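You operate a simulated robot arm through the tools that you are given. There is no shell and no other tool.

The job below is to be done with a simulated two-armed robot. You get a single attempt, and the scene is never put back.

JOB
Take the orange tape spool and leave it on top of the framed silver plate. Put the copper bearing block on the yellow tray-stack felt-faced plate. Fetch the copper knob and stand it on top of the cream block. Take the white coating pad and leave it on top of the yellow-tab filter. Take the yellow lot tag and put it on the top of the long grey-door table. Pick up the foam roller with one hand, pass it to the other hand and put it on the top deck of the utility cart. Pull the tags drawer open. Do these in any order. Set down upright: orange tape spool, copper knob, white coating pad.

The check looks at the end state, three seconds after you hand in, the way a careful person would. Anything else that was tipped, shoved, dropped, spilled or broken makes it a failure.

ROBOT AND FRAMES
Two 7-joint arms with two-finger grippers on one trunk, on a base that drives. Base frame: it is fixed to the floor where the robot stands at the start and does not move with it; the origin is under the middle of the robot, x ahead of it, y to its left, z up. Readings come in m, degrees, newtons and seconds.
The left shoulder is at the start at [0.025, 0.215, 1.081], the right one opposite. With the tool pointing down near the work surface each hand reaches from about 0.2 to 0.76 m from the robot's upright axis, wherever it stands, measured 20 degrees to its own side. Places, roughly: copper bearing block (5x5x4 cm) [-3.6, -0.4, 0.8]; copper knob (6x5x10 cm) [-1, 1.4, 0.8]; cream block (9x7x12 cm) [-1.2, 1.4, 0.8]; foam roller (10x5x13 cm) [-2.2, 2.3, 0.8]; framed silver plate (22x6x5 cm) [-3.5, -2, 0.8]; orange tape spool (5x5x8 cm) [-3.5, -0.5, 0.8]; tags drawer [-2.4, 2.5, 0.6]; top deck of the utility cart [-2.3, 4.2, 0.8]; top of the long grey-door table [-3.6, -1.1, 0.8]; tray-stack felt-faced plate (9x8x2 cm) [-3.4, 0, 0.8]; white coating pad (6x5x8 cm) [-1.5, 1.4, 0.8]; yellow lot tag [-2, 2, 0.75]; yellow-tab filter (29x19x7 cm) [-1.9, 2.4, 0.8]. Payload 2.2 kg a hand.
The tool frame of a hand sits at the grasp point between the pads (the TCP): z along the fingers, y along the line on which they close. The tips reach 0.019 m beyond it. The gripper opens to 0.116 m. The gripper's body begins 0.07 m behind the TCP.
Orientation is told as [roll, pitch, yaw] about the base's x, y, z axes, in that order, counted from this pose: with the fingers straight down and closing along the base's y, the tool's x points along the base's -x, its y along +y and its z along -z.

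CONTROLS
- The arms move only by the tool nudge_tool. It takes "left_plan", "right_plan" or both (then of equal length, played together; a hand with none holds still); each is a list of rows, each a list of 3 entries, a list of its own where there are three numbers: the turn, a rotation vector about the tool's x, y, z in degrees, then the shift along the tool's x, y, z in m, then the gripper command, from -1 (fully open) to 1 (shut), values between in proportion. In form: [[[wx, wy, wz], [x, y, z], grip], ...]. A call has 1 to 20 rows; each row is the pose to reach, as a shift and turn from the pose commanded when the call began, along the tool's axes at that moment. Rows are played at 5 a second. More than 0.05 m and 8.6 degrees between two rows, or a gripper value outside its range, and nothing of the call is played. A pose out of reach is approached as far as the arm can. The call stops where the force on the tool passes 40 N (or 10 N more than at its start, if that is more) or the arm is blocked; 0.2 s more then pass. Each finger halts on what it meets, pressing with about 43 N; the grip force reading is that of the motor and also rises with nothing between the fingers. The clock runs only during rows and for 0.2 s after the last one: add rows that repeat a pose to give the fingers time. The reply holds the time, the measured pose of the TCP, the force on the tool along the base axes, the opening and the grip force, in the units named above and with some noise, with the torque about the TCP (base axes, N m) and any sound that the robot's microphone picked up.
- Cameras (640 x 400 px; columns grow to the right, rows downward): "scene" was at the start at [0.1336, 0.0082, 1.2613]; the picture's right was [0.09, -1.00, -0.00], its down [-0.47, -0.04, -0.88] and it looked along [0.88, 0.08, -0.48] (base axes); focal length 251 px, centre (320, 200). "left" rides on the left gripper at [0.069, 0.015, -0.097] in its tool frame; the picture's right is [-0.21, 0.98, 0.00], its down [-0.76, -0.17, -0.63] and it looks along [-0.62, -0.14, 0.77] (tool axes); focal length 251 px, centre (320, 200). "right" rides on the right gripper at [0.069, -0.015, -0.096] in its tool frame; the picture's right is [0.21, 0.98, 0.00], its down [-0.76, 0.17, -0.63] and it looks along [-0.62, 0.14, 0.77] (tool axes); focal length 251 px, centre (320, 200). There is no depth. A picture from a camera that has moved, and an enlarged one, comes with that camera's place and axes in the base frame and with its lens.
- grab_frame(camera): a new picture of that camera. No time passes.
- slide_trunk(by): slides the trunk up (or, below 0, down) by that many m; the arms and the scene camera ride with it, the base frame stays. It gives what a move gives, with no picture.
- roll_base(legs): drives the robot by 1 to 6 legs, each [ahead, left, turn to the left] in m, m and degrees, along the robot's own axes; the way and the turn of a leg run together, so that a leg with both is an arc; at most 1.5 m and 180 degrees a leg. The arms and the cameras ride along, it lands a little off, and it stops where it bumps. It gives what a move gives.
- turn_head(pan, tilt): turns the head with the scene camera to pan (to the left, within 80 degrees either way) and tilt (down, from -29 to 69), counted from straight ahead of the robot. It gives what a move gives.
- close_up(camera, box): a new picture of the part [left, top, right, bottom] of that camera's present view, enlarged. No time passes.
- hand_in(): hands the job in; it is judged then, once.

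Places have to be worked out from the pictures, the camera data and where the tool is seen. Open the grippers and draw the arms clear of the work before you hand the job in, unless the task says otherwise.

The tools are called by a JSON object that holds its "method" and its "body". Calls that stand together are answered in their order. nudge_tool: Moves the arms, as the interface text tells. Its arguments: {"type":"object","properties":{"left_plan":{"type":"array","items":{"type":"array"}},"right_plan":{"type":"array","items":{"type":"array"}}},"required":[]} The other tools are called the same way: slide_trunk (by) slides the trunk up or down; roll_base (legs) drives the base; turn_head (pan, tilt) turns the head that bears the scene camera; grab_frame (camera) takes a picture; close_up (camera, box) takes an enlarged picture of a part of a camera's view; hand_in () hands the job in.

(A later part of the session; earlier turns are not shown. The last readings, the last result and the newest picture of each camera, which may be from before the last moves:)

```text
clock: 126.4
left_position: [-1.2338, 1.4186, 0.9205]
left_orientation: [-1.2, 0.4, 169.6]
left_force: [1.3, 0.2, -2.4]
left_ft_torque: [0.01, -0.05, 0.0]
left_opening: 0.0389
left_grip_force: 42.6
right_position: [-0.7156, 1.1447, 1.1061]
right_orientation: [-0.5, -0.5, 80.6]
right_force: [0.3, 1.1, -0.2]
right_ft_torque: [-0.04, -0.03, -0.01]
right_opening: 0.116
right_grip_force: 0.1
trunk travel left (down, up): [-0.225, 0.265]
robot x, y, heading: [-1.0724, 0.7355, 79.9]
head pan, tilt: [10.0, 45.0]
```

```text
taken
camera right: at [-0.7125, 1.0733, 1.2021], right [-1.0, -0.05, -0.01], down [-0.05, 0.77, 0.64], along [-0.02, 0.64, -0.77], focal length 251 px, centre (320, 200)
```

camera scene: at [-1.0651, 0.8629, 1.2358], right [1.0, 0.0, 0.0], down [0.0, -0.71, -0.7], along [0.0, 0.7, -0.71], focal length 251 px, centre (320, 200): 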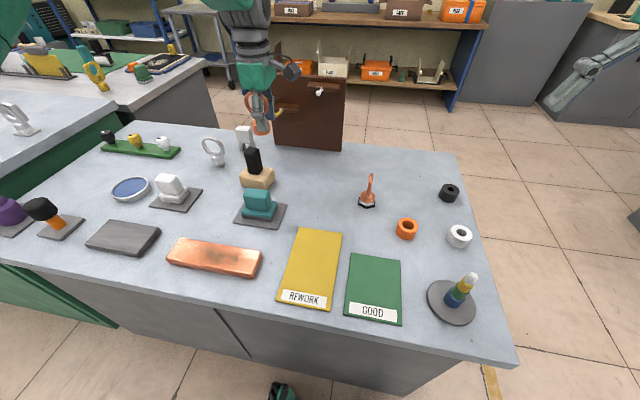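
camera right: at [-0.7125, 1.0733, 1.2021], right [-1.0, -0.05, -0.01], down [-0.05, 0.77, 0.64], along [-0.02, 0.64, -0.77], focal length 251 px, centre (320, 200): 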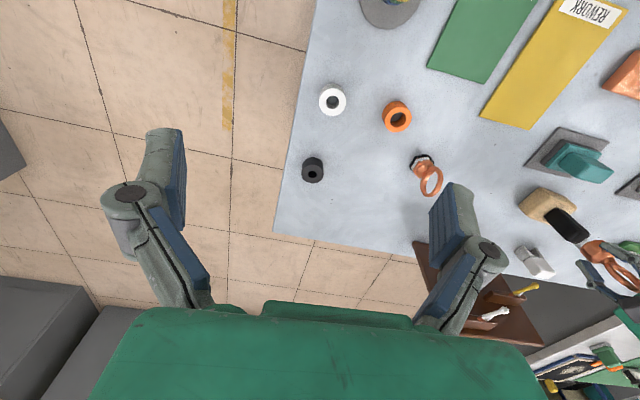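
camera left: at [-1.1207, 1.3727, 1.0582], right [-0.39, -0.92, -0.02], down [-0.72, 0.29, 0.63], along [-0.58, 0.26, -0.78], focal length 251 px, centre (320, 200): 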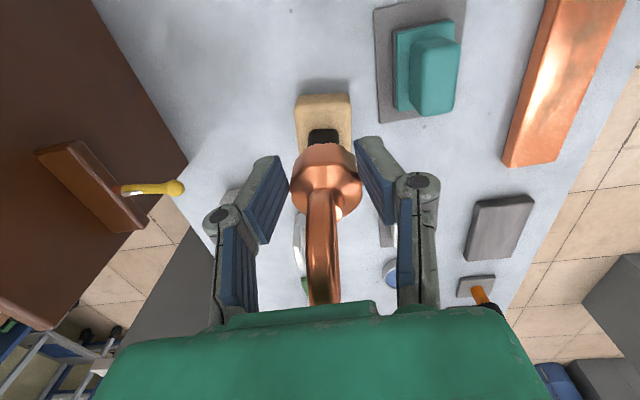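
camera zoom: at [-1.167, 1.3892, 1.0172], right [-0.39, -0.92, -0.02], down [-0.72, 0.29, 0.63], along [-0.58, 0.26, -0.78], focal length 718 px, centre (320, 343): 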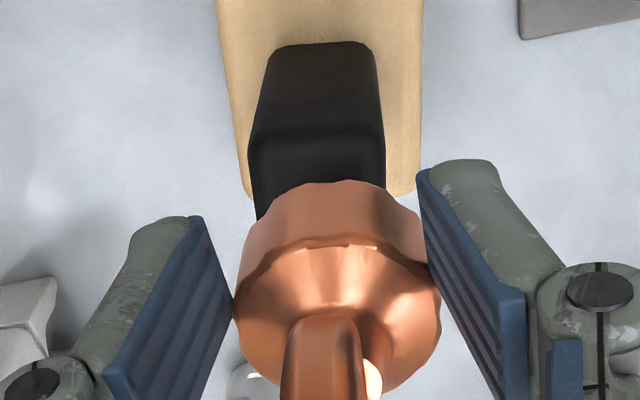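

Both cameras now agree to within a few mm that the knob is over the post (post top ≈(-1.245, 1.42, 0.865)). I adjust 3 mm north and lower close to contact for another look.

{"method": "nudge_tool", "body": {"left_plan": [[[0, 0, 0], [-0.002, -0.003, 0.008], 1], [[0, 0, 0], [-0.002, -0.003, 0.015], 1], [[0, 0, 0], [-0.002, -0.003, 0.017], 1], [[0, 0, 0], [-0.002, -0.003, 0.017], 1], [[0, 0, 0], [-0.002, -0.003, 0.017], 1]]}}

{"method": "close_up", "body": {"camera": "scene", "box": [230, 110, 290, 185]}}

{"method": "close_up", "body": {"camera": "left", "box": [270, 80, 370, 220]}}

{"method": "close_up", "body": {"camera": "right", "box": [500, 170, 640, 290]}}

```text
clock: 127.6
left_position: [-1.2331, 1.4225, 0.9045]
left_orientation: [-1.3, 0.3, 169.7]
left_force: [-0.2, -0.3, -1.4]
left_ft_torque: [-0.02, -0.01, -0.01]
left_opening: 0.039
left_grip_force: 43.7
right_position: [-0.715, 1.1455, 1.106]
right_orientation: [-0.6, -0.3, 80.7]
right_force: [-0.2, 0.0, 0.0]
right_ft_torque: [-0.01, 0.0, -0.01]
right_opening: 0.1157
right_grip_force: 0.0
trunk travel left (down, up): [-0.225, 0.265]
robot x, y, heading: [-1.0757, 0.7389, 79.9]
head pan, tilt: [10.0, 45.0]
```

```text
5.33 times, centred on (260, 148) of scene
camera zoom: at [-1.0655, 0.8631, 1.2358], right [1.0, 0.0, 0.0], down [0.0, -0.71, -0.7], along [0.0, 0.7, -0.71], focal length 1339 px, centre (640, 480)
```

zoom: 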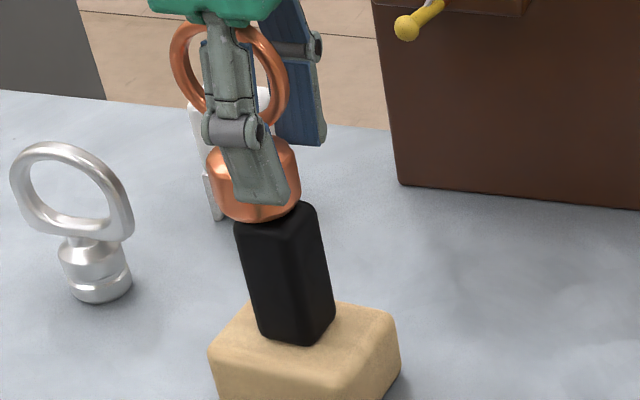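

```text
2.86 times, centred on (320, 150) of left
camera zoom: at [-1.168, 1.3935, 0.9999], right [-0.39, -0.92, -0.02], down [-0.72, 0.29, 0.63], along [-0.58, 0.26, -0.78], focal length 718 px, centre (320, 343)
```

zoom: 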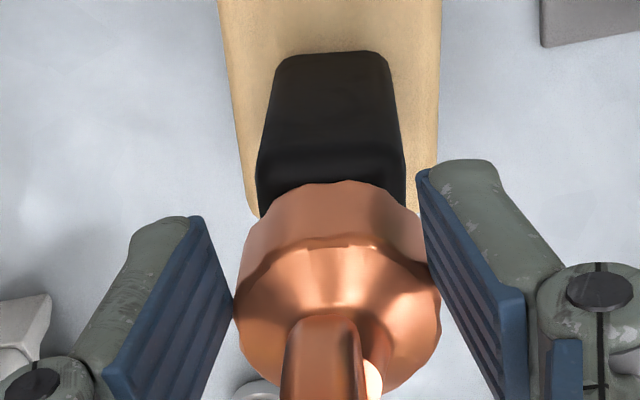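

```text
3.33 times, centred on (570, 230) of right
camera zoom: at [-0.7126, 1.0734, 1.2021], right [-1.0, -0.05, -0.01], down [-0.05, 0.77, 0.64], along [-0.02, 0.64, -0.77], focal length 838 px, centre (-513, 100)
```

zoom: 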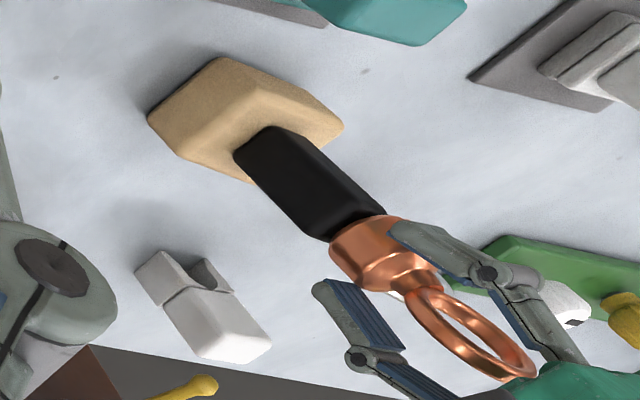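

Comparing edges, the knob sits about 5 mm west of the post centre. I correct that and lower another centimetre.

{"method": "nudge_tool", "body": {"left_plan": [[[0, 0, 0], [0.0055, -0.001, 0], 1], [[0, 0, 0], [0.0055, -0.001, 0.003], 1], [[0, 0, 0], [0.0055, -0.001, 0.006], 1], [[0, 0, 0], [0.0055, -0.001, 0.006], 1], [[0, 0, 0], [0.0055, -0.001, 0.006], 1]]}}

{"method": "close_up", "body": {"camera": "scene", "box": [230, 110, 290, 185]}}

{"method": "close_up", "body": {"camera": "right", "box": [500, 170, 640, 290]}}

```text
clock: 128.8
left_position: [-1.2272, 1.422, 0.8984]
left_orientation: [-1.4, 0.3, 169.6]
left_force: [-2.0, 2.1, 15.8]
left_ft_torque: [-0.15, 0.36, -0.06]
left_opening: 0.039
left_grip_force: 42.9
right_position: [-0.7147, 1.1434, 1.1076]
right_orientation: [-0.5, -0.6, 80.5]
right_force: [0.6, 0.0, 0.4]
right_ft_torque: [-0.01, 0.01, 0.04]
right_opening: 0.1159
right_grip_force: 0.0
trunk travel left (down, up): [-0.225, 0.265]
robot x, y, heading: [-1.0742, 0.7386, 79.8]
head pan, tilt: [10.0, 45.0]
```

```text
5.33 times, centred on (260, 148) of scene
camera zoom: at [-1.0648, 0.8606, 1.2363], right [1.0, 0.0, 0.0], down [0.0, -0.71, -0.71], along [0.0, 0.71, -0.71], focal length 1339 px, centre (640, 480)
```

zoom: 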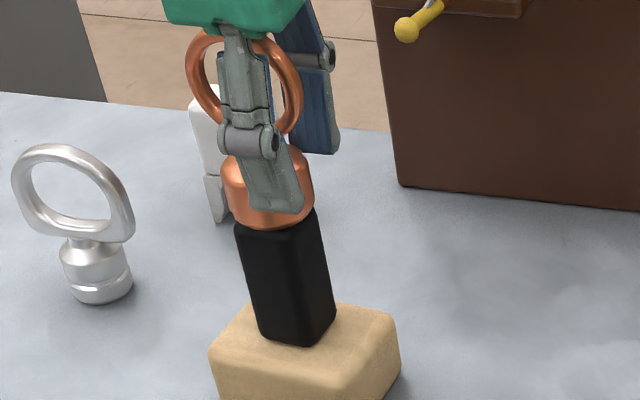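

```text
3.33 times, centred on (570, 230) of right
camera zoom: at [-0.7118, 1.072, 1.2024], right [-1.0, -0.05, -0.01], down [-0.05, 0.77, 0.64], along [-0.02, 0.64, -0.77], focal length 838 px, centre (-513, 100)
```

zoom: 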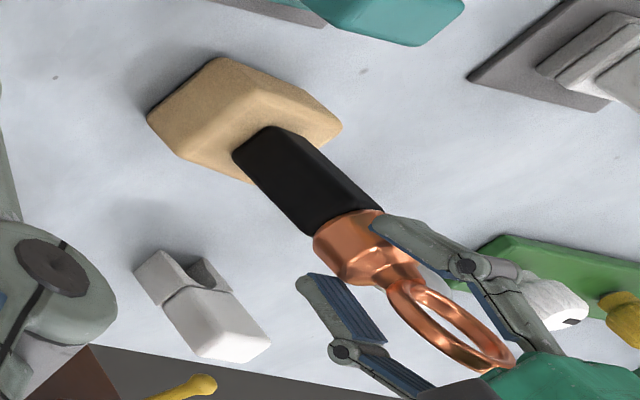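

In contact (16 N up) and centred within ~3 mm. I ease off 1 mm, open the fingers and look.

{"method": "nudge_tool", "body": {"left_plan": [[[0, 0, 0], [0, 0, -0.001], 1], [[0, 0, 0], [0, 0, -0.001], 0.2], [[0, 0, 0], [0, 0, -0.001], -0.2], [[0, 0, 0], [0, 0, -0.001], -0.6], [[0, 0, 0], [0, 0, -0.001], -0.6]]}}

{"method": "close_up", "body": {"camera": "scene", "box": [220, 90, 300, 200]}}

{"method": "close_up", "body": {"camera": "left", "box": [240, 80, 400, 220]}}

```text
clock: 130.0
left_position: [-1.2286, 1.4221, 0.8971]
left_orientation: [-1.2, 0.2, 169.7]
left_force: [0.5, -0.1, 0.1]
left_ft_torque: [0.0, 0.04, -0.02]
left_opening: 0.0928
left_grip_force: 0.0
right_position: [-0.7139, 1.1441, 1.1068]
right_orientation: [-0.6, -0.5, 80.7]
right_force: [0.3, 0.5, -0.3]
right_ft_torque: [-0.05, 0.01, 0.01]
right_opening: 0.1161
right_grip_force: 0.0
trunk travel left (down, up): [-0.225, 0.265]
robot x, y, heading: [-1.0758, 0.7355, 79.9]
head pan, tilt: [10.0, 45.0]
```

```text
3.64 times, centred on (260, 145) of scene
camera zoom: at [-1.0655, 0.8627, 1.2359], right [1.0, 0.0, 0.0], down [0.0, -0.71, -0.7], along [0.0, 0.7, -0.71], focal length 913 px, centre (538, 400)
```

zoom: 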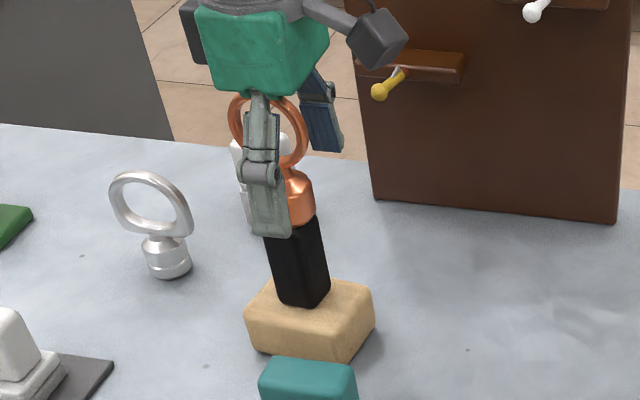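

```text
2.86 times, centred on (320, 150) of left
camera zoom: at [-1.1629, 1.3932, 0.9943], right [-0.39, -0.92, -0.02], down [-0.72, 0.29, 0.63], along [-0.58, 0.26, -0.78], focal length 718 px, centre (320, 343)
```

zoom: 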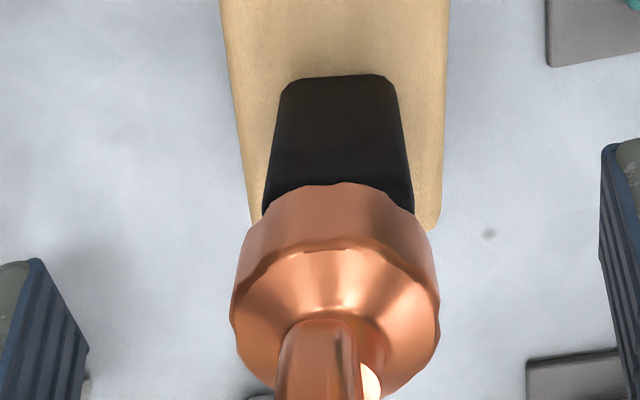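

The knob stands on the post. I raise the hand straight up and verify.

{"method": "nudge_tool", "body": {"left_plan": [[[0, 0, 0], [0, 0, -0.03], -0.6], [[0, 0, 0], [0, 0, -0.07], -0.6], [[0, 0, 0], [0, 0, -0.11], -0.6], [[0, 0, 0], [0, 0, -0.15], -1], [[0, 0, 0], [0, 0, -0.18], -1], [[0, 0, 0], [0, 0, -0.18], -1]]}}

{"method": "turn_head", "body": {"pan": 20, "tilt": 45}}

{"method": "grab_frame", "body": {"camera": "scene"}}

{"method": "close_up", "body": {"camera": "scene", "box": [180, 100, 340, 220]}}

```text
clock: 131.4
left_position: [-1.228, 1.4207, 1.078]
left_orientation: [-1.2, 0.3, 169.6]
left_force: [0.1, 0.5, -0.2]
left_ft_torque: [0.0, -0.02, 0.0]
left_opening: 0.1158
left_grip_force: 0.0
right_position: [-0.7148, 1.1439, 1.1073]
right_orientation: [-0.6, -0.6, 80.6]
right_force: [-0.6, -0.7, -0.3]
right_ft_torque: [-0.07, 0.0, 0.02]
right_opening: 0.1161
right_grip_force: 0.1
trunk travel left (down, up): [-0.225, 0.265]
robot x, y, heading: [-1.0693, 0.7382, 79.7]
head pan, tilt: [10.0, 45.0]
```

```text
clock: 132.1
left_position: [-1.2289, 1.4194, 1.0782]
left_orientation: [-1.2, 0.3, 169.8]
left_force: [0.1, -0.7, -0.2]
left_ft_torque: [0.01, -0.02, 0.01]
left_opening: 0.1161
left_grip_force: 0.0
right_position: [-0.7145, 1.1447, 1.1068]
right_orientation: [-0.6, -0.5, 80.6]
right_force: [-0.7, -0.2, 0.5]
right_ft_torque: [0.01, -0.01, -0.02]
right_opening: 0.1159
right_grip_force: 0.0
trunk travel left (down, up): [-0.225, 0.265]
robot x, y, heading: [-1.0725, 0.74, 79.7]
head pan, tilt: [20.0, 45.0]
```

```text
taken
camera scene: at [-1.0795, 0.8615, 1.2359], right [0.99, 0.17, 0.0], down [0.12, -0.7, -0.7], along [-0.12, 0.69, -0.71], focal length 251 px, centre (320, 200)
```

scene: 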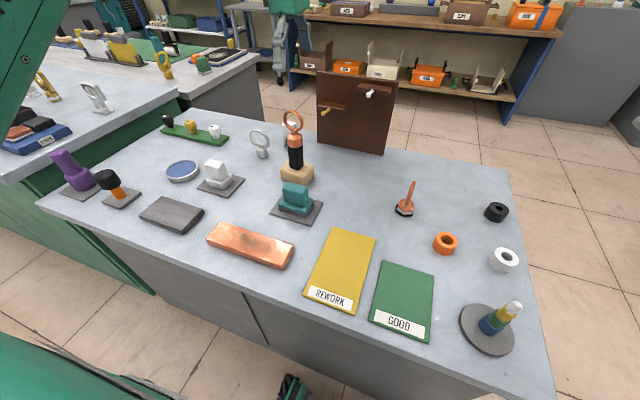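

```text
3.33 times, centred on (260, 160) of scene
camera zoom: at [-1.0795, 0.8615, 1.2359], right [0.99, 0.17, 0.0], down [0.12, -0.7, -0.7], along [-0.12, 0.69, -0.71], focal length 837 px, centre (520, 333)
```

zoom: 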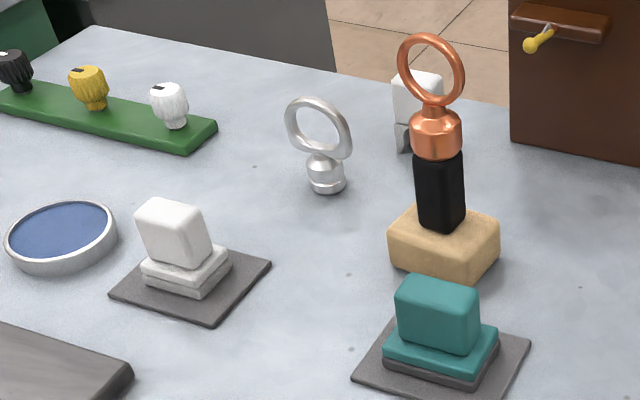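

The knob stands upright on the cream block's post. Next the white pad, centred near (-1.455, 1.36) on its plate: I move the left hand above it.

{"method": "nudge_tool", "body": {"left_plan": [[[0, 0, 0], [-0.04, 0.02, 0], -1], [[0, 0, 0], [-0.08, 0.04, 0], -1], [[0, 0, 0], [-0.12, 0.06, 0], -1], [[0, 0, 0], [-0.16, 0.08, 0], -1], [[0, 0, 0], [-0.19, 0.095, 0], -1], [[0, 0, 0], [-0.212, 0.101, 0], -1], [[0, 0, 0], [-0.212, 0.101, 0.03], -1], [[0, 0, 0], [-0.212, 0.101, 0.06], -1], [[0, 0, 0], [-0.212, 0.101, 0.09], -1], [[0, 0, 0], [-0.212, 0.101, 0.09], -1]]}}

{"method": "grab_frame", "body": {"camera": "left"}}

{"method": "close_up", "body": {"camera": "scene", "box": [140, 80, 300, 220]}}

```text
clock: 134.3
left_position: [-1.4562, 1.3589, 0.9822]
left_orientation: [-1.4, 0.3, 169.6]
left_force: [0.6, -0.5, 0.5]
left_ft_torque: [-0.04, 0.03, 0.0]
left_opening: 0.116
left_grip_force: 0.1
right_position: [-0.7174, 1.1446, 1.1073]
right_orientation: [-0.7, -0.5, 80.6]
right_force: [0.8, 1.0, 0.1]
right_ft_torque: [0.04, -0.02, -0.02]
right_opening: 0.1157
right_grip_force: 0.1
trunk travel left (down, up): [-0.225, 0.265]
robot x, y, heading: [-1.0711, 0.7366, 79.8]
head pan, tilt: [20.0, 45.0]
```

```text
taken
camera left: at [-1.3902, 1.3295, 1.0786], right [-0.39, -0.92, -0.02], down [-0.72, 0.29, 0.63], along [-0.57, 0.26, -0.78], focal length 251 px, centre (320, 200)
```

left: 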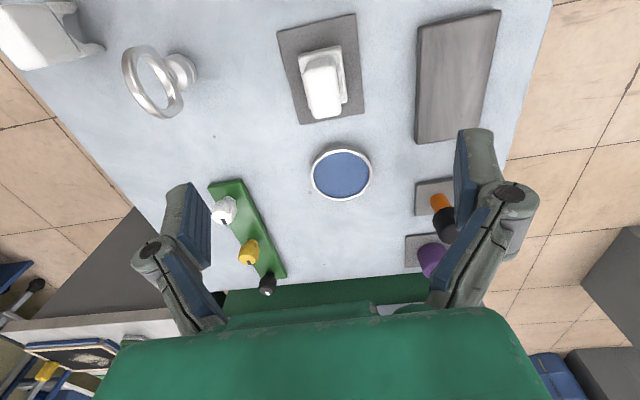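

```text
2.86 times, centred on (220, 150) of scene
camera zoom: at [-1.0813, 0.861, 1.236], right [0.99, 0.17, 0.0], down [0.12, -0.7, -0.7], along [-0.12, 0.69, -0.71], focal length 718 px, centre (606, 343)
```

zoom: 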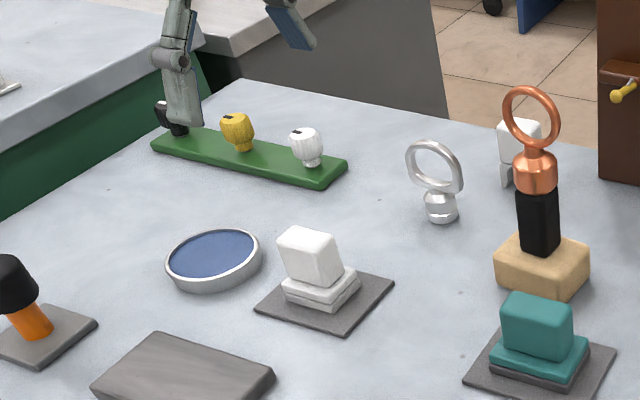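

The pad is well centred beneath the fingers and aligned with them. I descend in two stages.

{"method": "nudge_tool", "body": {"left_plan": [[[0, 0, 0], [0, 0, 0.04], -1], [[0, 0, 0], [0, 0, 0.08], -1], [[0, 0, 0], [0, 0, 0.1], -1], [[0, 0, 0], [0, 0, 0.1], -1]]}}

{"method": "close_up", "body": {"camera": "left", "box": [180, 60, 480, 240]}}

{"method": "close_up", "body": {"camera": "scene", "box": [160, 80, 280, 210]}}

```text
clock: 135.3
left_position: [-1.457, 1.3636, 0.884]
left_orientation: [-1.3, 0.6, 169.6]
left_force: [-0.5, 0.1, -0.5]
left_ft_torque: [-0.01, -0.03, -0.03]
left_opening: 0.1158
left_grip_force: 0.0
right_position: [-0.7173, 1.1437, 1.108]
right_orientation: [-0.8, -0.4, 80.6]
right_force: [-0.1, 0.0, -0.5]
right_ft_torque: [-0.02, 0.03, 0.03]
right_opening: 0.1156
right_grip_force: 0.0
trunk travel left (down, up): [-0.225, 0.265]
robot x, y, heading: [-1.0721, 0.7368, 79.9]
head pan, tilt: [20.0, 45.0]
```

```text
2.13 times, centred on (330, 150) of left
camera zoom: at [-1.3903, 1.3336, 0.9808], right [-0.39, -0.92, -0.02], down [-0.72, 0.29, 0.63], along [-0.57, 0.26, -0.78], focal length 536 px, centre (299, 307)
```

zoom: 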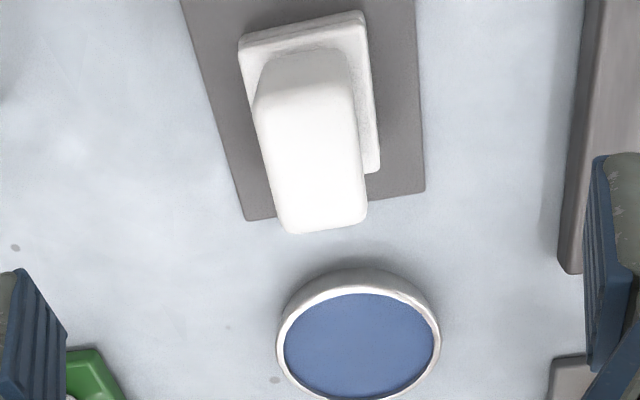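

```text
3.08 times, centred on (220, 145) of scene
camera zoom: at [-1.0813, 0.8615, 1.2359], right [0.99, 0.17, 0.0], down [0.12, -0.7, -0.7], along [-0.12, 0.69, -0.71], focal length 773 px, centre (628, 369)
```

zoom: 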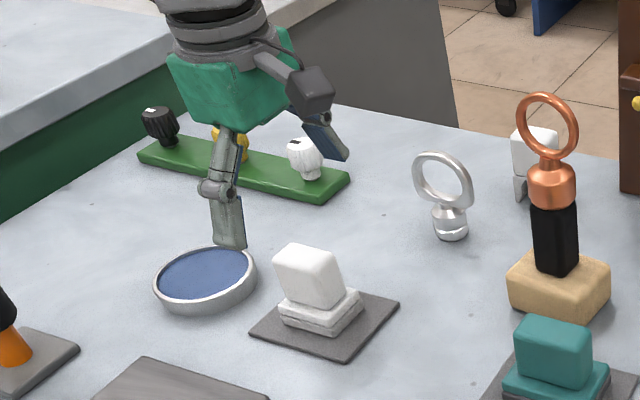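

Plate and pad positions from both cameras agree (pad centre ≈(-1.455, 1.362)); I nudge 4 mm east, go down to TCP ≈0.812 and close.

{"method": "nudge_tool", "body": {"left_plan": [[[0, 0, 0], [0.004, 0.002, 0.03], -1], [[0, 0, 0], [0.004, 0.002, 0.055], -1], [[0, 0, 0], [0.004, 0.002, 0.072], -1], [[0, 0, 0], [0.004, 0.002, 0.072], -1]]}}

{"method": "close_up", "body": {"camera": "left", "box": [160, 60, 500, 260]}}

{"method": "close_up", "body": {"camera": "scene", "box": [160, 80, 280, 210]}}

```text
clock: 136.3
left_position: [-1.4521, 1.3615, 0.8117]
left_orientation: [-1.3, 0.4, 169.6]
left_force: [1.1, 0.2, 0.0]
left_ft_torque: [0.01, -0.01, 0.01]
left_opening: 0.1159
left_grip_force: 0.1
right_position: [-0.7164, 1.1451, 1.1082]
right_orientation: [-0.8, -0.4, 80.6]
right_force: [-0.3, 0.4, -0.6]
right_ft_torque: [0.02, 0.0, -0.03]
right_opening: 0.1163
right_grip_force: 0.2
trunk travel left (down, up): [-0.225, 0.265]
robot x, y, heading: [-1.073, 0.7357, 79.6]
head pan, tilt: [20.0, 45.0]
```

```text
1.88 times, centred on (330, 160) of left
camera zoom: at [-1.3867, 1.3317, 0.9072], right [-0.39, -0.92, -0.02], down [-0.72, 0.29, 0.63], along [-0.57, 0.26, -0.78], focal length 473 px, centre (301, 275)
```

zoom: 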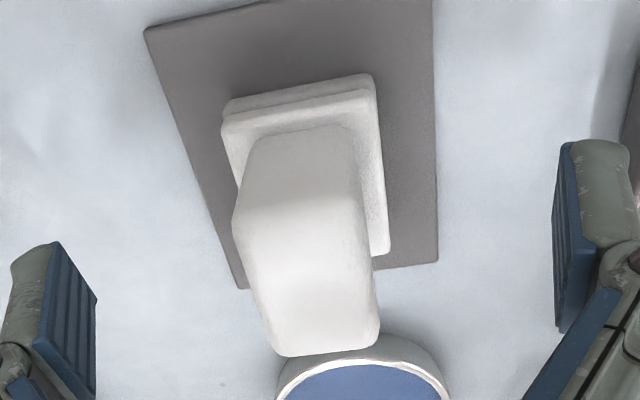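

```text
3.08 times, centred on (220, 145) of scene
camera zoom: at [-1.0812, 0.8616, 1.2359], right [0.99, 0.17, 0.0], down [0.12, -0.7, -0.7], along [-0.12, 0.69, -0.71], focal length 773 px, centre (628, 369)
```

zoom: 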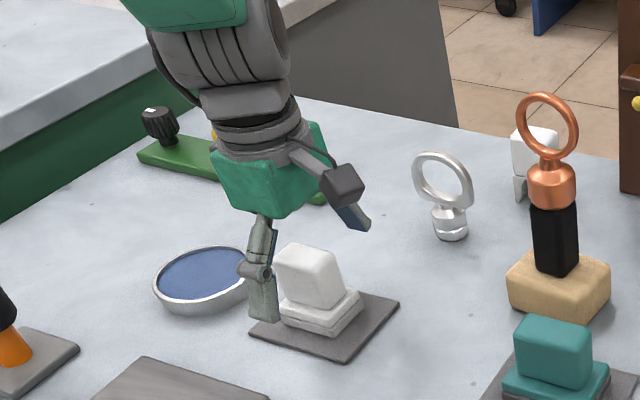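

The pad's handle lies between the fingers. I shift 4 mm more east and close.

{"method": "nudge_tool", "body": {"left_plan": [[[0, 0, 0], [0.004, 0, 0], -1], [[0, 0, 0], [0.004, 0, 0], -0.3], [[0, 0, 0], [0.004, 0, 0], 0.1], [[0, 0, 0], [0.004, 0, 0], 0.4], [[0, 0, 0], [0.004, 0, 0], 1], [[0, 0, 0], [0.004, 0, 0], 1]]}}

{"method": "close_up", "body": {"camera": "left", "box": [160, 60, 500, 260]}}

```text
clock: 137.7
left_position: [-1.4485, 1.3616, 0.8116]
left_orientation: [-1.2, 0.5, 169.6]
left_force: [-1.5, -0.9, 0.9]
left_ft_torque: [0.0, 0.07, 0.04]
left_opening: 0.0322
left_grip_force: 43.0
right_position: [-0.7163, 1.1455, 1.1065]
right_orientation: [-0.7, -0.5, 80.6]
right_force: [0.2, -0.4, -0.4]
right_ft_torque: [0.0, -0.02, -0.04]
right_opening: 0.1161
right_grip_force: 0.1
trunk travel left (down, up): [-0.225, 0.265]
robot x, y, heading: [-1.0721, 0.738, 79.7]
head pan, tilt: [20.0, 45.0]
```

```text
1.88 times, centred on (330, 160) of left
camera zoom: at [-1.3822, 1.3307, 0.908], right [-0.39, -0.92, -0.02], down [-0.72, 0.29, 0.63], along [-0.57, 0.26, -0.78], focal length 473 px, centre (301, 275)
```

zoom: 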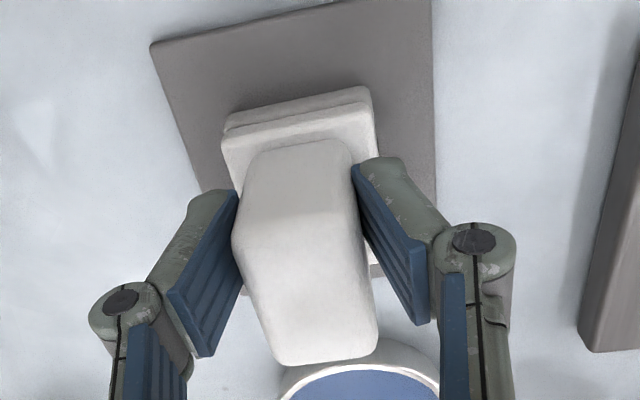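

Gripped at 32 mm. I lift a little first to check that the plate stays behind.

{"method": "nudge_tool", "body": {"left_plan": [[[0, 0, 0], [0, 0, -0.01], 1], [[0, 0, 0], [0, 0, -0.02], 1], [[0, 0, 0], [0, 0, -0.03], 1], [[0, 0, 0], [0, 0, -0.03], 1]]}}

{"method": "close_up", "body": {"camera": "scene", "box": [160, 80, 280, 210]}}

{"method": "close_up", "body": {"camera": "left", "box": [160, 60, 500, 260]}}

```text
clock: 138.7
left_position: [-1.448, 1.3591, 0.8434]
left_orientation: [-1.2, 0.5, 169.6]
left_force: [0.6, 0.9, -2.2]
left_ft_torque: [-0.02, -0.04, -0.01]
left_opening: 0.0323
left_grip_force: 43.3
right_position: [-0.7166, 1.1454, 1.1075]
right_orientation: [-0.7, -0.5, 80.5]
right_force: [-0.4, 0.7, 0.1]
right_ft_torque: [0.01, 0.01, -0.01]
right_opening: 0.116
right_grip_force: 0.0
trunk travel left (down, up): [-0.225, 0.265]
robot x, y, heading: [-1.0756, 0.7413, 79.9]
head pan, tilt: [20.0, 45.0]
```

```text
3.08 times, centred on (220, 145) of scene
camera zoom: at [-1.0813, 0.862, 1.2358], right [0.99, 0.17, 0.0], down [0.12, -0.7, -0.7], along [-0.12, 0.69, -0.71], focal length 773 px, centre (628, 369)
```

zoom: 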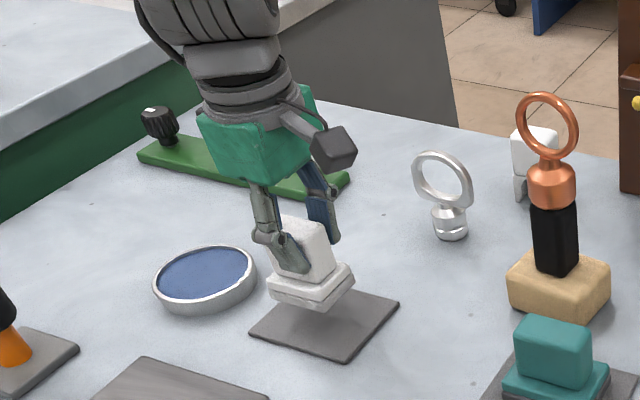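

```text
1.88 times, centred on (330, 160) of left
camera zoom: at [-1.3828, 1.3291, 0.939], right [-0.39, -0.92, -0.02], down [-0.72, 0.29, 0.63], along [-0.57, 0.26, -0.78], focal length 473 px, centre (301, 275)
```

zoom: 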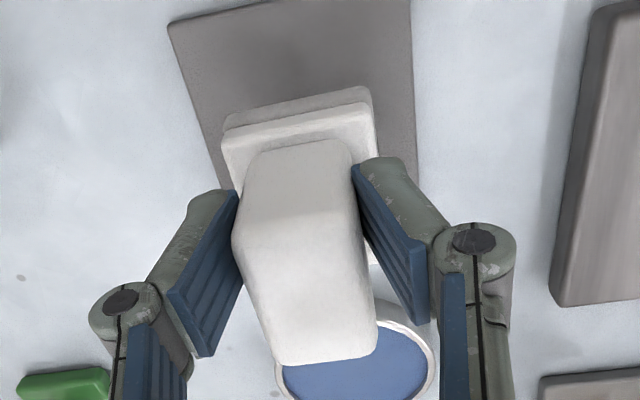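

The pad came up alone; its plate stayed. I raise it to travel height and bring it nearer the robot.

{"method": "nudge_tool", "body": {"left_plan": [[[0, 0, 0], [0, 0, -0.04], 1], [[0, 0, 0], [0, 0, -0.08], 1], [[0, 0, 0], [0, 0, -0.12], 1], [[0, 0, 0], [0, 0, -0.16], 1], [[0, 0, 0], [0, 0, -0.2], 1], [[0, 0, 0], [0, 0, -0.24], 1], [[0, 0, 0], [0, 0, -0.26], 1], [[0, 0, 0], [0.04, 0.015, -0.26], 1], [[0, 0, 0], [0.08, 0.03, -0.26], 1], [[0, 0, 0], [0.12, 0.05, -0.26], 1], [[0, 0, 0], [0.16, 0.07, -0.26], 1], [[0, 0, 0], [0.2, 0.085, -0.26], 1], [[0, 0, 0], [0.22, 0.09, -0.26], 1], [[0, 0, 0], [0.22, 0.09, -0.26], 1]]}}

{"method": "roll_base", "body": {"legs": [[-0.12, 0, 0], [0, -1.15, 0]]}}

{"method": "turn_head", "body": {"pan": 0, "tilt": 30}}

{"method": "grab_frame", "body": {"camera": "scene"}}

```text
clock: 141.7
left_position: [-1.2486, 1.2258, 1.1002]
left_orientation: [-1.2, 0.3, 169.7]
left_force: [0.5, 0.7, -1.4]
left_ft_torque: [0.01, 0.0, -0.01]
left_opening: 0.0322
left_grip_force: 43.4
right_position: [-0.7145, 1.1451, 1.1071]
right_orientation: [-0.7, -0.6, 80.7]
right_force: [-0.3, 0.3, 0.6]
right_ft_torque: [0.0, 0.03, 0.0]
right_opening: 0.1159
right_grip_force: 0.1
trunk travel left (down, up): [-0.225, 0.265]
robot x, y, heading: [-1.0717, 0.7366, 79.7]
head pan, tilt: [20.0, 45.0]
```

```text
clock: 148.4
left_position: [-0.1359, 0.9057, 1.1005]
left_orientation: [-1.3, 0.3, 170.4]
left_force: [0.2, 0.1, -1.4]
left_ft_torque: [0.02, -0.01, 0.02]
left_opening: 0.0323
left_grip_force: 42.9
right_position: [0.3984, 0.8316, 1.1062]
right_orientation: [-0.6, -0.4, 81.3]
right_force: [-1.0, 0.6, 0.6]
right_ft_torque: [0.01, 0.0, -0.05]
right_opening: 0.1161
right_grip_force: 0.0
trunk travel left (down, up): [-0.225, 0.265]
robot x, y, heading: [0.0448, 0.4221, 80.5]
head pan, tilt: [20.0, 45.0]
```

```text
clock: 149.2
left_position: [-0.1371, 0.9032, 1.1023]
left_orientation: [-1.3, 0.3, 170.4]
left_force: [0.6, -0.9, -1.8]
left_ft_torque: [0.0, -0.04, -0.01]
left_opening: 0.0323
left_grip_force: 42.8
right_position: [0.3982, 0.8299, 1.1076]
right_orientation: [-0.6, -0.6, 81.4]
right_force: [-0.4, 0.4, -0.6]
right_ft_torque: [0.04, 0.04, 0.02]
right_opening: 0.1159
right_grip_force: 0.0
trunk travel left (down, up): [-0.225, 0.265]
robot x, y, heading: [0.0435, 0.4221, 80.4]
head pan, tilt: [0.0, 30.0]
```

```text
taken
camera scene: at [0.0672, 0.5523, 1.2585], right [0.99, -0.16, 0.0], down [-0.08, -0.5, -0.86], along [0.14, 0.85, -0.5], focal length 251 px, centre (320, 200)
```

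scene: 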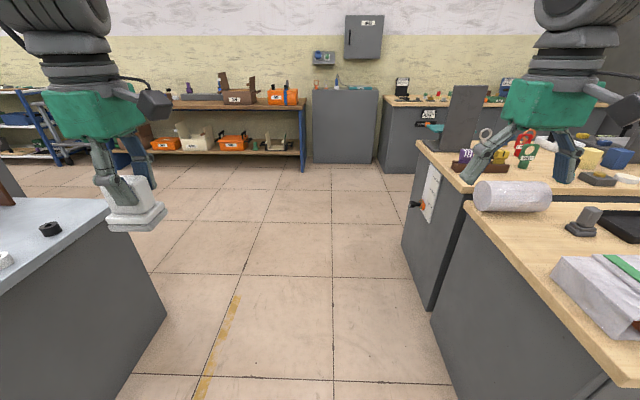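

The aisle ahead is clear. I turn to heading 90°, drive north to y≈2.3, turn to 180°.

{"method": "roll_base", "body": {"legs": [[0, 0, 9.8], [1.4, 0, 0], [0.45, 0, 0], [0, 0, 90]]}}

{"method": "grab_frame", "body": {"camera": "scene"}}

```text
clock: 162.9
left_position: [-0.4083, 1.9956, 1.1032]
left_orientation: [-1.4, 0.3, -90.6]
left_force: [0.4, 0.7, -1.4]
left_ft_torque: [0.05, 0.01, 0.02]
left_opening: 0.0326
left_grip_force: 43.1
right_position: [-0.419, 2.5345, 1.1069]
right_orientation: [-0.7, -0.6, -179.7]
right_force: [0.9, -0.2, -0.1]
right_ft_torque: [-0.01, 0.0, 0.0]
right_opening: 0.116
right_grip_force: 0.1
trunk travel left (down, up): [-0.225, 0.265]
robot x, y, heading: [0.0379, 2.2517, 179.3]
head pan, tilt: [0.0, 30.0]
```

```text
taken
camera scene: at [-0.0942, 2.2525, 1.2585], right [0.01, 1.0, 0.0], down [0.5, -0.01, -0.86], along [-0.86, 0.01, -0.5], focal length 251 px, centre (320, 200)
```

scene: 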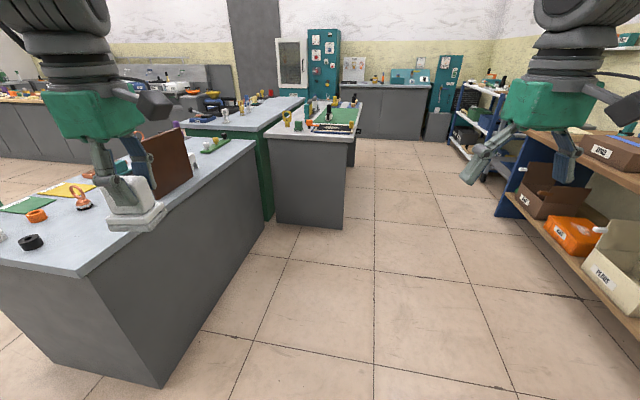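

All clear; I drive 1.1 m west toward bench 3 and look.

{"method": "roll_base", "body": {"legs": [[1.1, 0, 0]]}}

{"method": "turn_head", "body": {"pan": 0, "tilt": 35}}

{"method": "grab_frame", "body": {"camera": "scene"}}

{"method": "close_up", "body": {"camera": "scene", "box": [200, 60, 440, 210]}}

```text
clock: 168.4
left_position: [-1.4721, 2.0178, 1.103]
left_orientation: [-1.5, 0.3, -91.4]
left_force: [0.0, 0.0, -1.4]
left_ft_torque: [0.05, 0.01, 0.03]
left_opening: 0.0323
left_grip_force: 42.7
right_position: [-1.4767, 2.5576, 1.1081]
right_orientation: [-0.4, -0.6, 179.6]
right_force: [-0.3, 0.1, 0.8]
right_ft_torque: [-0.04, 0.0, 0.01]
right_opening: 0.1163
right_grip_force: 0.1
trunk travel left (down, up): [-0.225, 0.265]
robot x, y, heading: [-1.0242, 2.2665, 178.8]
head pan, tilt: [0.0, 30.0]
```

```text
clock: 169.0
left_position: [-1.4699, 2.0171, 1.1044]
left_orientation: [-1.6, 0.3, -91.4]
left_force: [-0.4, 0.5, -2.0]
left_ft_torque: [-0.01, 0.02, 0.02]
left_opening: 0.0324
left_grip_force: 43.2
right_position: [-1.4753, 2.5557, 1.1088]
right_orientation: [-0.7, -0.8, 179.6]
right_force: [0.0, -0.7, -0.1]
right_ft_torque: [-0.01, 0.0, 0.02]
right_opening: 0.1158
right_grip_force: 0.0
trunk travel left (down, up): [-0.225, 0.265]
robot x, y, heading: [-1.0207, 2.2663, 178.8]
head pan, tilt: [0.0, 35.0]
```

```text
taken
camera scene: at [-1.1551, 2.2701, 1.2508], right [0.02, 1.0, 0.0], down [0.58, -0.01, -0.82], along [-0.82, 0.02, -0.58], focal length 251 px, centre (320, 200)
```

scene: 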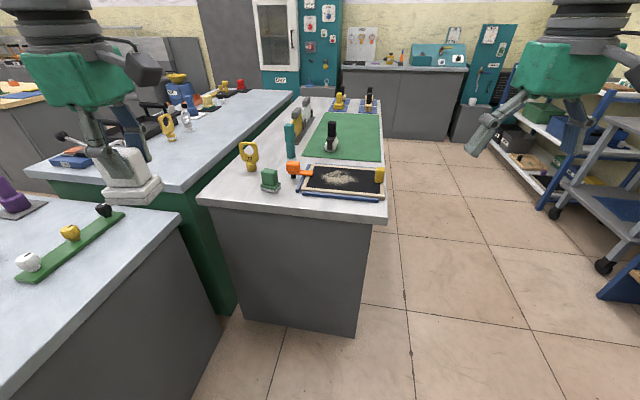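

```text
2.67 times, centred on (320, 135) of scene
camera zoom: at [-1.1551, 2.2701, 1.2508], right [0.02, 1.0, 0.0], down [0.58, -0.01, -0.82], along [-0.82, 0.02, -0.58], focal length 670 px, centre (320, 373)
```

zoom: 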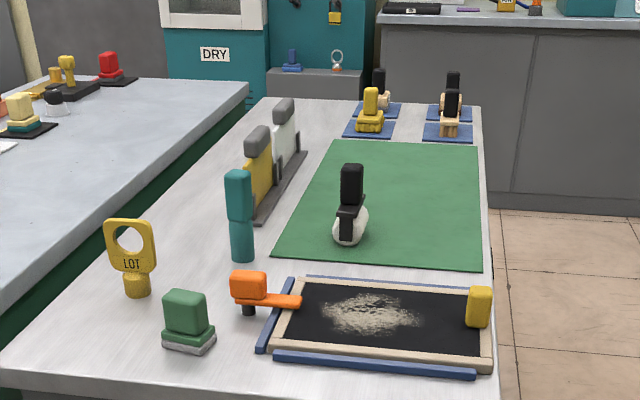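

The "yellow-tab filter" is the black screen in a beige frame with a yellow tab at its right; a powder patch lies in its middle, leaving a clear black area between powder and tab around (-1.97, 2.455). I align with the bench (heading ≈169°) and move up.

{"method": "roll_base", "body": {"legs": [[0, 0, -9.8], [0.36, 0, 0], [0, -0.16, 0]]}}

{"method": "turn_head", "body": {"pan": -20, "tilt": 50}}

{"method": "turn_head", "body": {"pan": 0, "tilt": 48}}

{"method": "grab_frame", "body": {"camera": "scene"}}

{"method": "close_up", "body": {"camera": "scene", "box": [200, 80, 440, 230]}}

```text
clock: 173.0
left_position: [-1.8266, 2.315, 1.0999]
left_orientation: [-1.5, 1.0, -101.6]
left_force: [-0.2, -0.8, -1.7]
left_ft_torque: [0.03, 0.01, -0.03]
left_opening: 0.0324
left_grip_force: 42.9
right_position: [-1.7336, 2.8449, 1.1131]
right_orientation: [-1.4, -0.9, 169.1]
right_force: [-0.5, 0.5, -0.7]
right_ft_torque: [0.03, -0.04, 0.02]
right_opening: 0.1158
right_grip_force: 0.0
trunk travel left (down, up): [-0.225, 0.265]
robot x, y, heading: [-1.3434, 2.4903, 168.4]
head pan, tilt: [0.0, 35.0]
```

```text
clock: 173.9
left_position: [-1.8211, 2.3216, 1.1034]
left_orientation: [-1.6, 0.7, -101.6]
left_force: [-0.6, 0.7, -1.6]
left_ft_torque: [0.03, 0.03, -0.01]
left_opening: 0.0323
left_grip_force: 43.4
right_position: [-1.7292, 2.851, 1.1115]
right_orientation: [-0.8, -1.2, 169.3]
right_force: [-0.4, -1.2, -1.1]
right_ft_torque: [0.03, -0.03, 0.02]
right_opening: 0.1162
right_grip_force: 0.1
trunk travel left (down, up): [-0.225, 0.265]
robot x, y, heading: [-1.3427, 2.4882, 168.4]
head pan, tilt: [-20.0, 50.0]
```

```text
clock: 174.7
left_position: [-1.823, 2.3171, 1.1021]
left_orientation: [-1.6, 0.8, -101.6]
left_force: [-0.2, -0.9, -1.8]
left_ft_torque: [0.05, -0.01, -0.04]
left_opening: 0.0322
left_grip_force: 43.2
right_position: [-1.7305, 2.8465, 1.1131]
right_orientation: [-0.9, -1.0, 169.4]
right_force: [0.4, -1.4, 0.4]
right_ft_torque: [0.1, -0.04, 0.03]
right_opening: 0.1159
right_grip_force: 0.1
trunk travel left (down, up): [-0.225, 0.265]
robot x, y, heading: [-1.3404, 2.4889, 168.5]
head pan, tilt: [0.0, 48.0]
```

```text
taken
camera scene: at [-1.4667, 2.484, 1.2314], right [0.2, 0.98, 0.02], down [0.73, -0.13, -0.67], along [-0.65, 0.15, -0.75], focal length 251 px, centre (320, 200)
```

scene: 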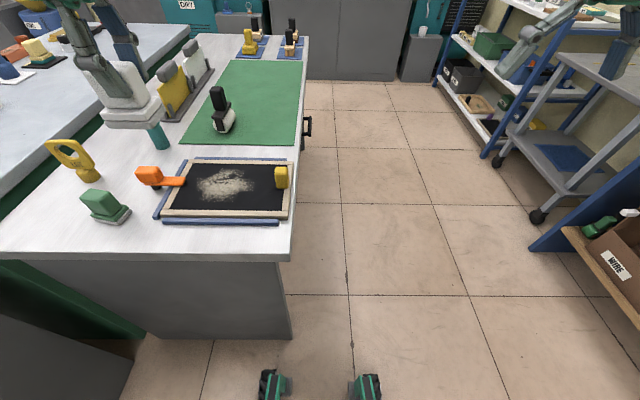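

```text
2.67 times, centred on (320, 155) of scene
camera zoom: at [-1.4667, 2.484, 1.2314], right [0.2, 0.98, 0.02], down [0.73, -0.13, -0.67], along [-0.65, 0.15, -0.75], focal length 670 px, centre (320, 320)
```

zoom: 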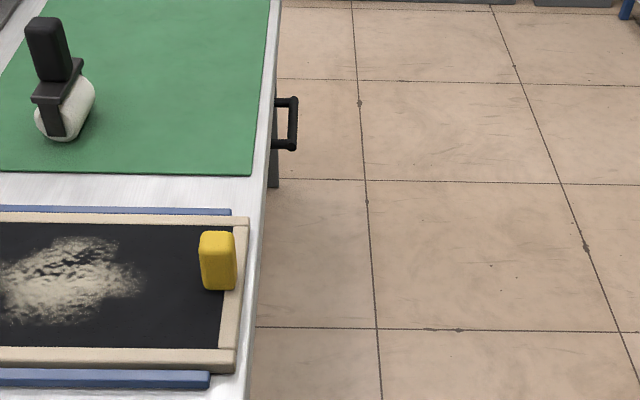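

Now the filter lies ahead-left. I zoom in on it, and see the drawer handle on the bench's north face too.

{"method": "close_up", "body": {"camera": "scene", "box": [140, 140, 310, 240]}}

{"method": "grab_frame", "body": {"camera": "left"}}

```text
3.76 times, centred on (225, 190) of scene
camera zoom: at [-1.4667, 2.484, 1.2314], right [0.2, 0.98, 0.02], down [0.73, -0.13, -0.67], along [-0.65, 0.15, -0.75], focal length 945 px, centre (678, 238)
```

zoom: 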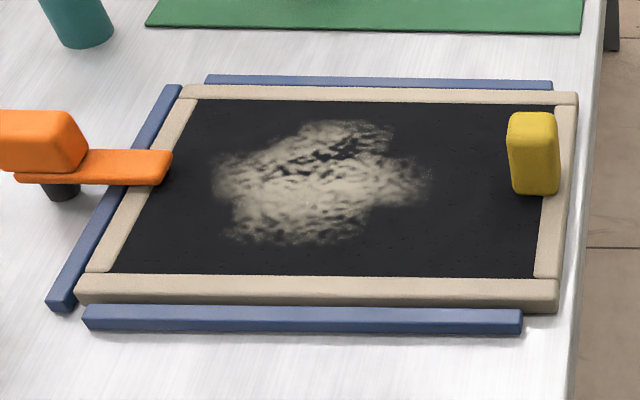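

```text
taken
camera left: at [-1.7905, 2.3784, 1.1998], right [0.91, -0.41, -0.03], down [-0.3, -0.72, 0.63], along [-0.28, -0.56, -0.78], focal length 251 px, centre (320, 200)
```

left: 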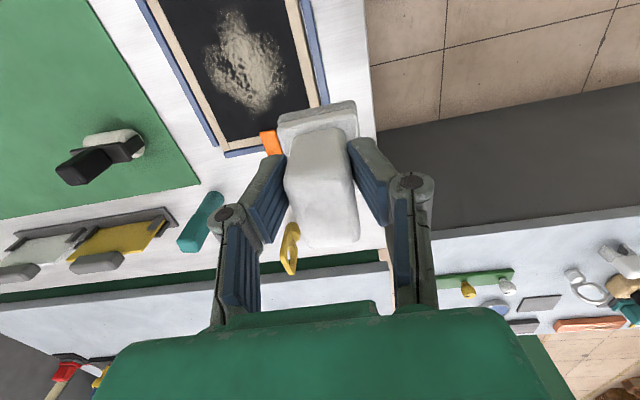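

Clear mesh area in front of the yellow tab: target centre ≈(-1.90, 2.44). I bring the pad over it and lower to leave some centimetres.

{"method": "nudge_tool", "body": {"left_plan": [[[0, 0, 0], [0.03, -0.03, 0], 1], [[0, 0, 0], [0.06, -0.055, 0], 1], [[0, 0, 0], [0.09, -0.08, 0], 1], [[0, 0, 0], [0.105, -0.1, 0], 1], [[0, 0, 0], [0.105, -0.1, 0.04], 1], [[0, 0, 0], [0.105, -0.1, 0.08], 1], [[0, 0, 0], [0.105, -0.1, 0.12], 1], [[0, 0, 0], [0.105, -0.1, 0.16], 1], [[0, 0, 0], [0.105, -0.1, 0.2], 1], [[0, 0, 0], [0.105, -0.1, 0.2], 1], [[0, 0, 0], [0.105, -0.1, 0.2], 1]]}}

{"method": "close_up", "body": {"camera": "scene", "box": [140, 120, 310, 240]}}

{"method": "grab_frame", "body": {"camera": "left"}}

```text
clock: 177.3
left_position: [-1.9121, 2.4288, 0.9215]
left_orientation: [-2.0, 4.0, -98.2]
left_force: [-0.5, -0.2, -0.8]
left_ft_torque: [0.05, 0.0, -0.01]
left_opening: 0.0324
left_grip_force: 43.0
right_position: [-1.7266, 2.8528, 1.1123]
right_orientation: [-0.5, -1.3, 169.4]
right_force: [0.1, -0.2, 0.2]
right_ft_torque: [-0.01, 0.04, -0.02]
right_opening: 0.1161
right_grip_force: 0.0
trunk travel left (down, up): [-0.225, 0.265]
robot x, y, heading: [-1.34, 2.4831, 168.6]
head pan, tilt: [0.0, 48.0]
stopped in row 11 (left hand): the arm was blocked; the commanded pose is now the measured one
```

```text
3.33 times, centred on (225, 180) of scene
camera zoom: at [-1.4639, 2.5013, 1.2317], right [0.2, 0.98, 0.01], down [0.73, -0.14, -0.67], along [-0.65, 0.14, -0.75], focal length 837 px, centre (637, 267)
```

zoom: 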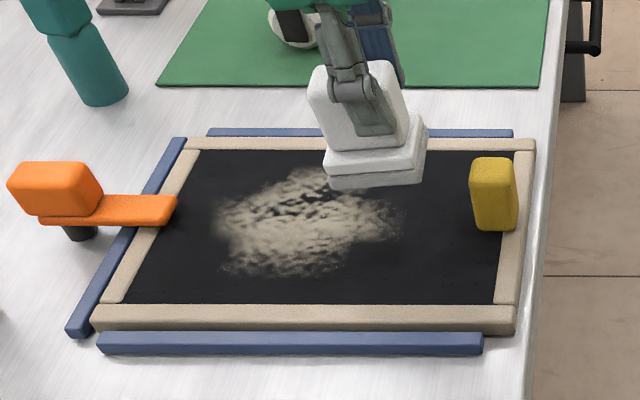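

```text
taken
camera left: at [-1.8841, 2.4889, 1.0221], right [0.94, -0.35, -0.05], down [-0.26, -0.77, 0.58], along [-0.24, -0.53, -0.81], focal length 251 px, centre (320, 200)
```

left: 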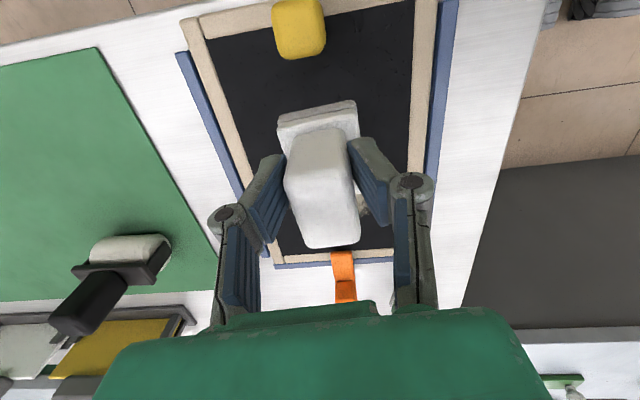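

The arm ran into its wrist limit with the hand turned 90°. I turn the hand back toward its neutral yaw while holding the pad above the filter.

{"method": "nudge_tool", "body": {"left_plan": [[[0, 0, 8], [0, 0, -0.01], 1], [[0, 0, 16], [0, 0, -0.02], 1], [[0, 0, 24], [0, 0, -0.02], 1], [[0, 0, 32], [0, 0, -0.02], 1], [[0, 0, 40], [0, 0, -0.02], 1], [[0, 0, 48], [0, 0, -0.02], 1], [[0, 0, 56], [0, 0, -0.02], 1], [[0, 0, 64], [0, 0, -0.02], 1], [[0, 0, 72], [0, 0, -0.02], 1], [[0, 0, 80], [0, 0, -0.02], 1], [[0, 0, 88], [0, 0, -0.02], 1], [[0, 0, 93], [0, 0, -0.02], 1], [[0, 0, 93], [0, 0, -0.02], 1], [[0, 0, 93], [0, 0, -0.02], 1]]}}

{"method": "close_up", "body": {"camera": "scene", "box": [140, 120, 310, 240]}}

```text
clock: 180.3
left_position: [-1.9105, 2.4372, 0.9429]
left_orientation: [-3.0, -2.4, 168.0]
left_force: [-0.3, 0.1, -1.9]
left_ft_torque: [-0.01, 0.0, 0.0]
left_opening: 0.0321
left_grip_force: 43.1
right_position: [-1.7255, 2.8572, 1.1097]
right_orientation: [-0.3, -1.2, 169.4]
right_force: [0.4, -0.6, -0.4]
right_ft_torque: [-0.02, 0.0, -0.03]
right_opening: 0.116
right_grip_force: 0.0
trunk travel left (down, up): [-0.225, 0.265]
robot x, y, heading: [-1.3439, 2.4889, 168.5]
head pan, tilt: [0.0, 48.0]
```

```text
3.33 times, centred on (225, 180) of scene
camera zoom: at [-1.4609, 2.5168, 1.2317], right [0.2, 0.98, 0.0], down [0.73, -0.15, -0.67], along [-0.65, 0.13, -0.75], focal length 837 px, centre (637, 267)
```

zoom: 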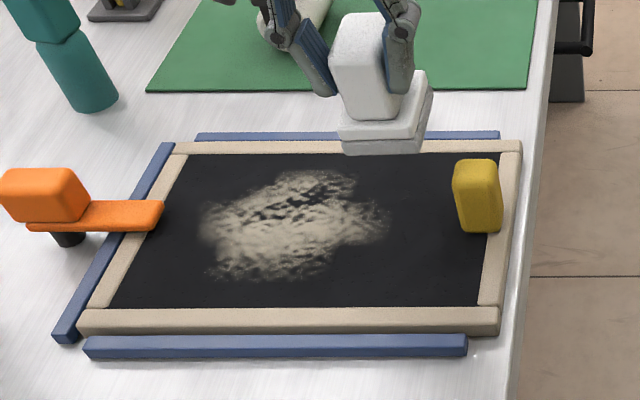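

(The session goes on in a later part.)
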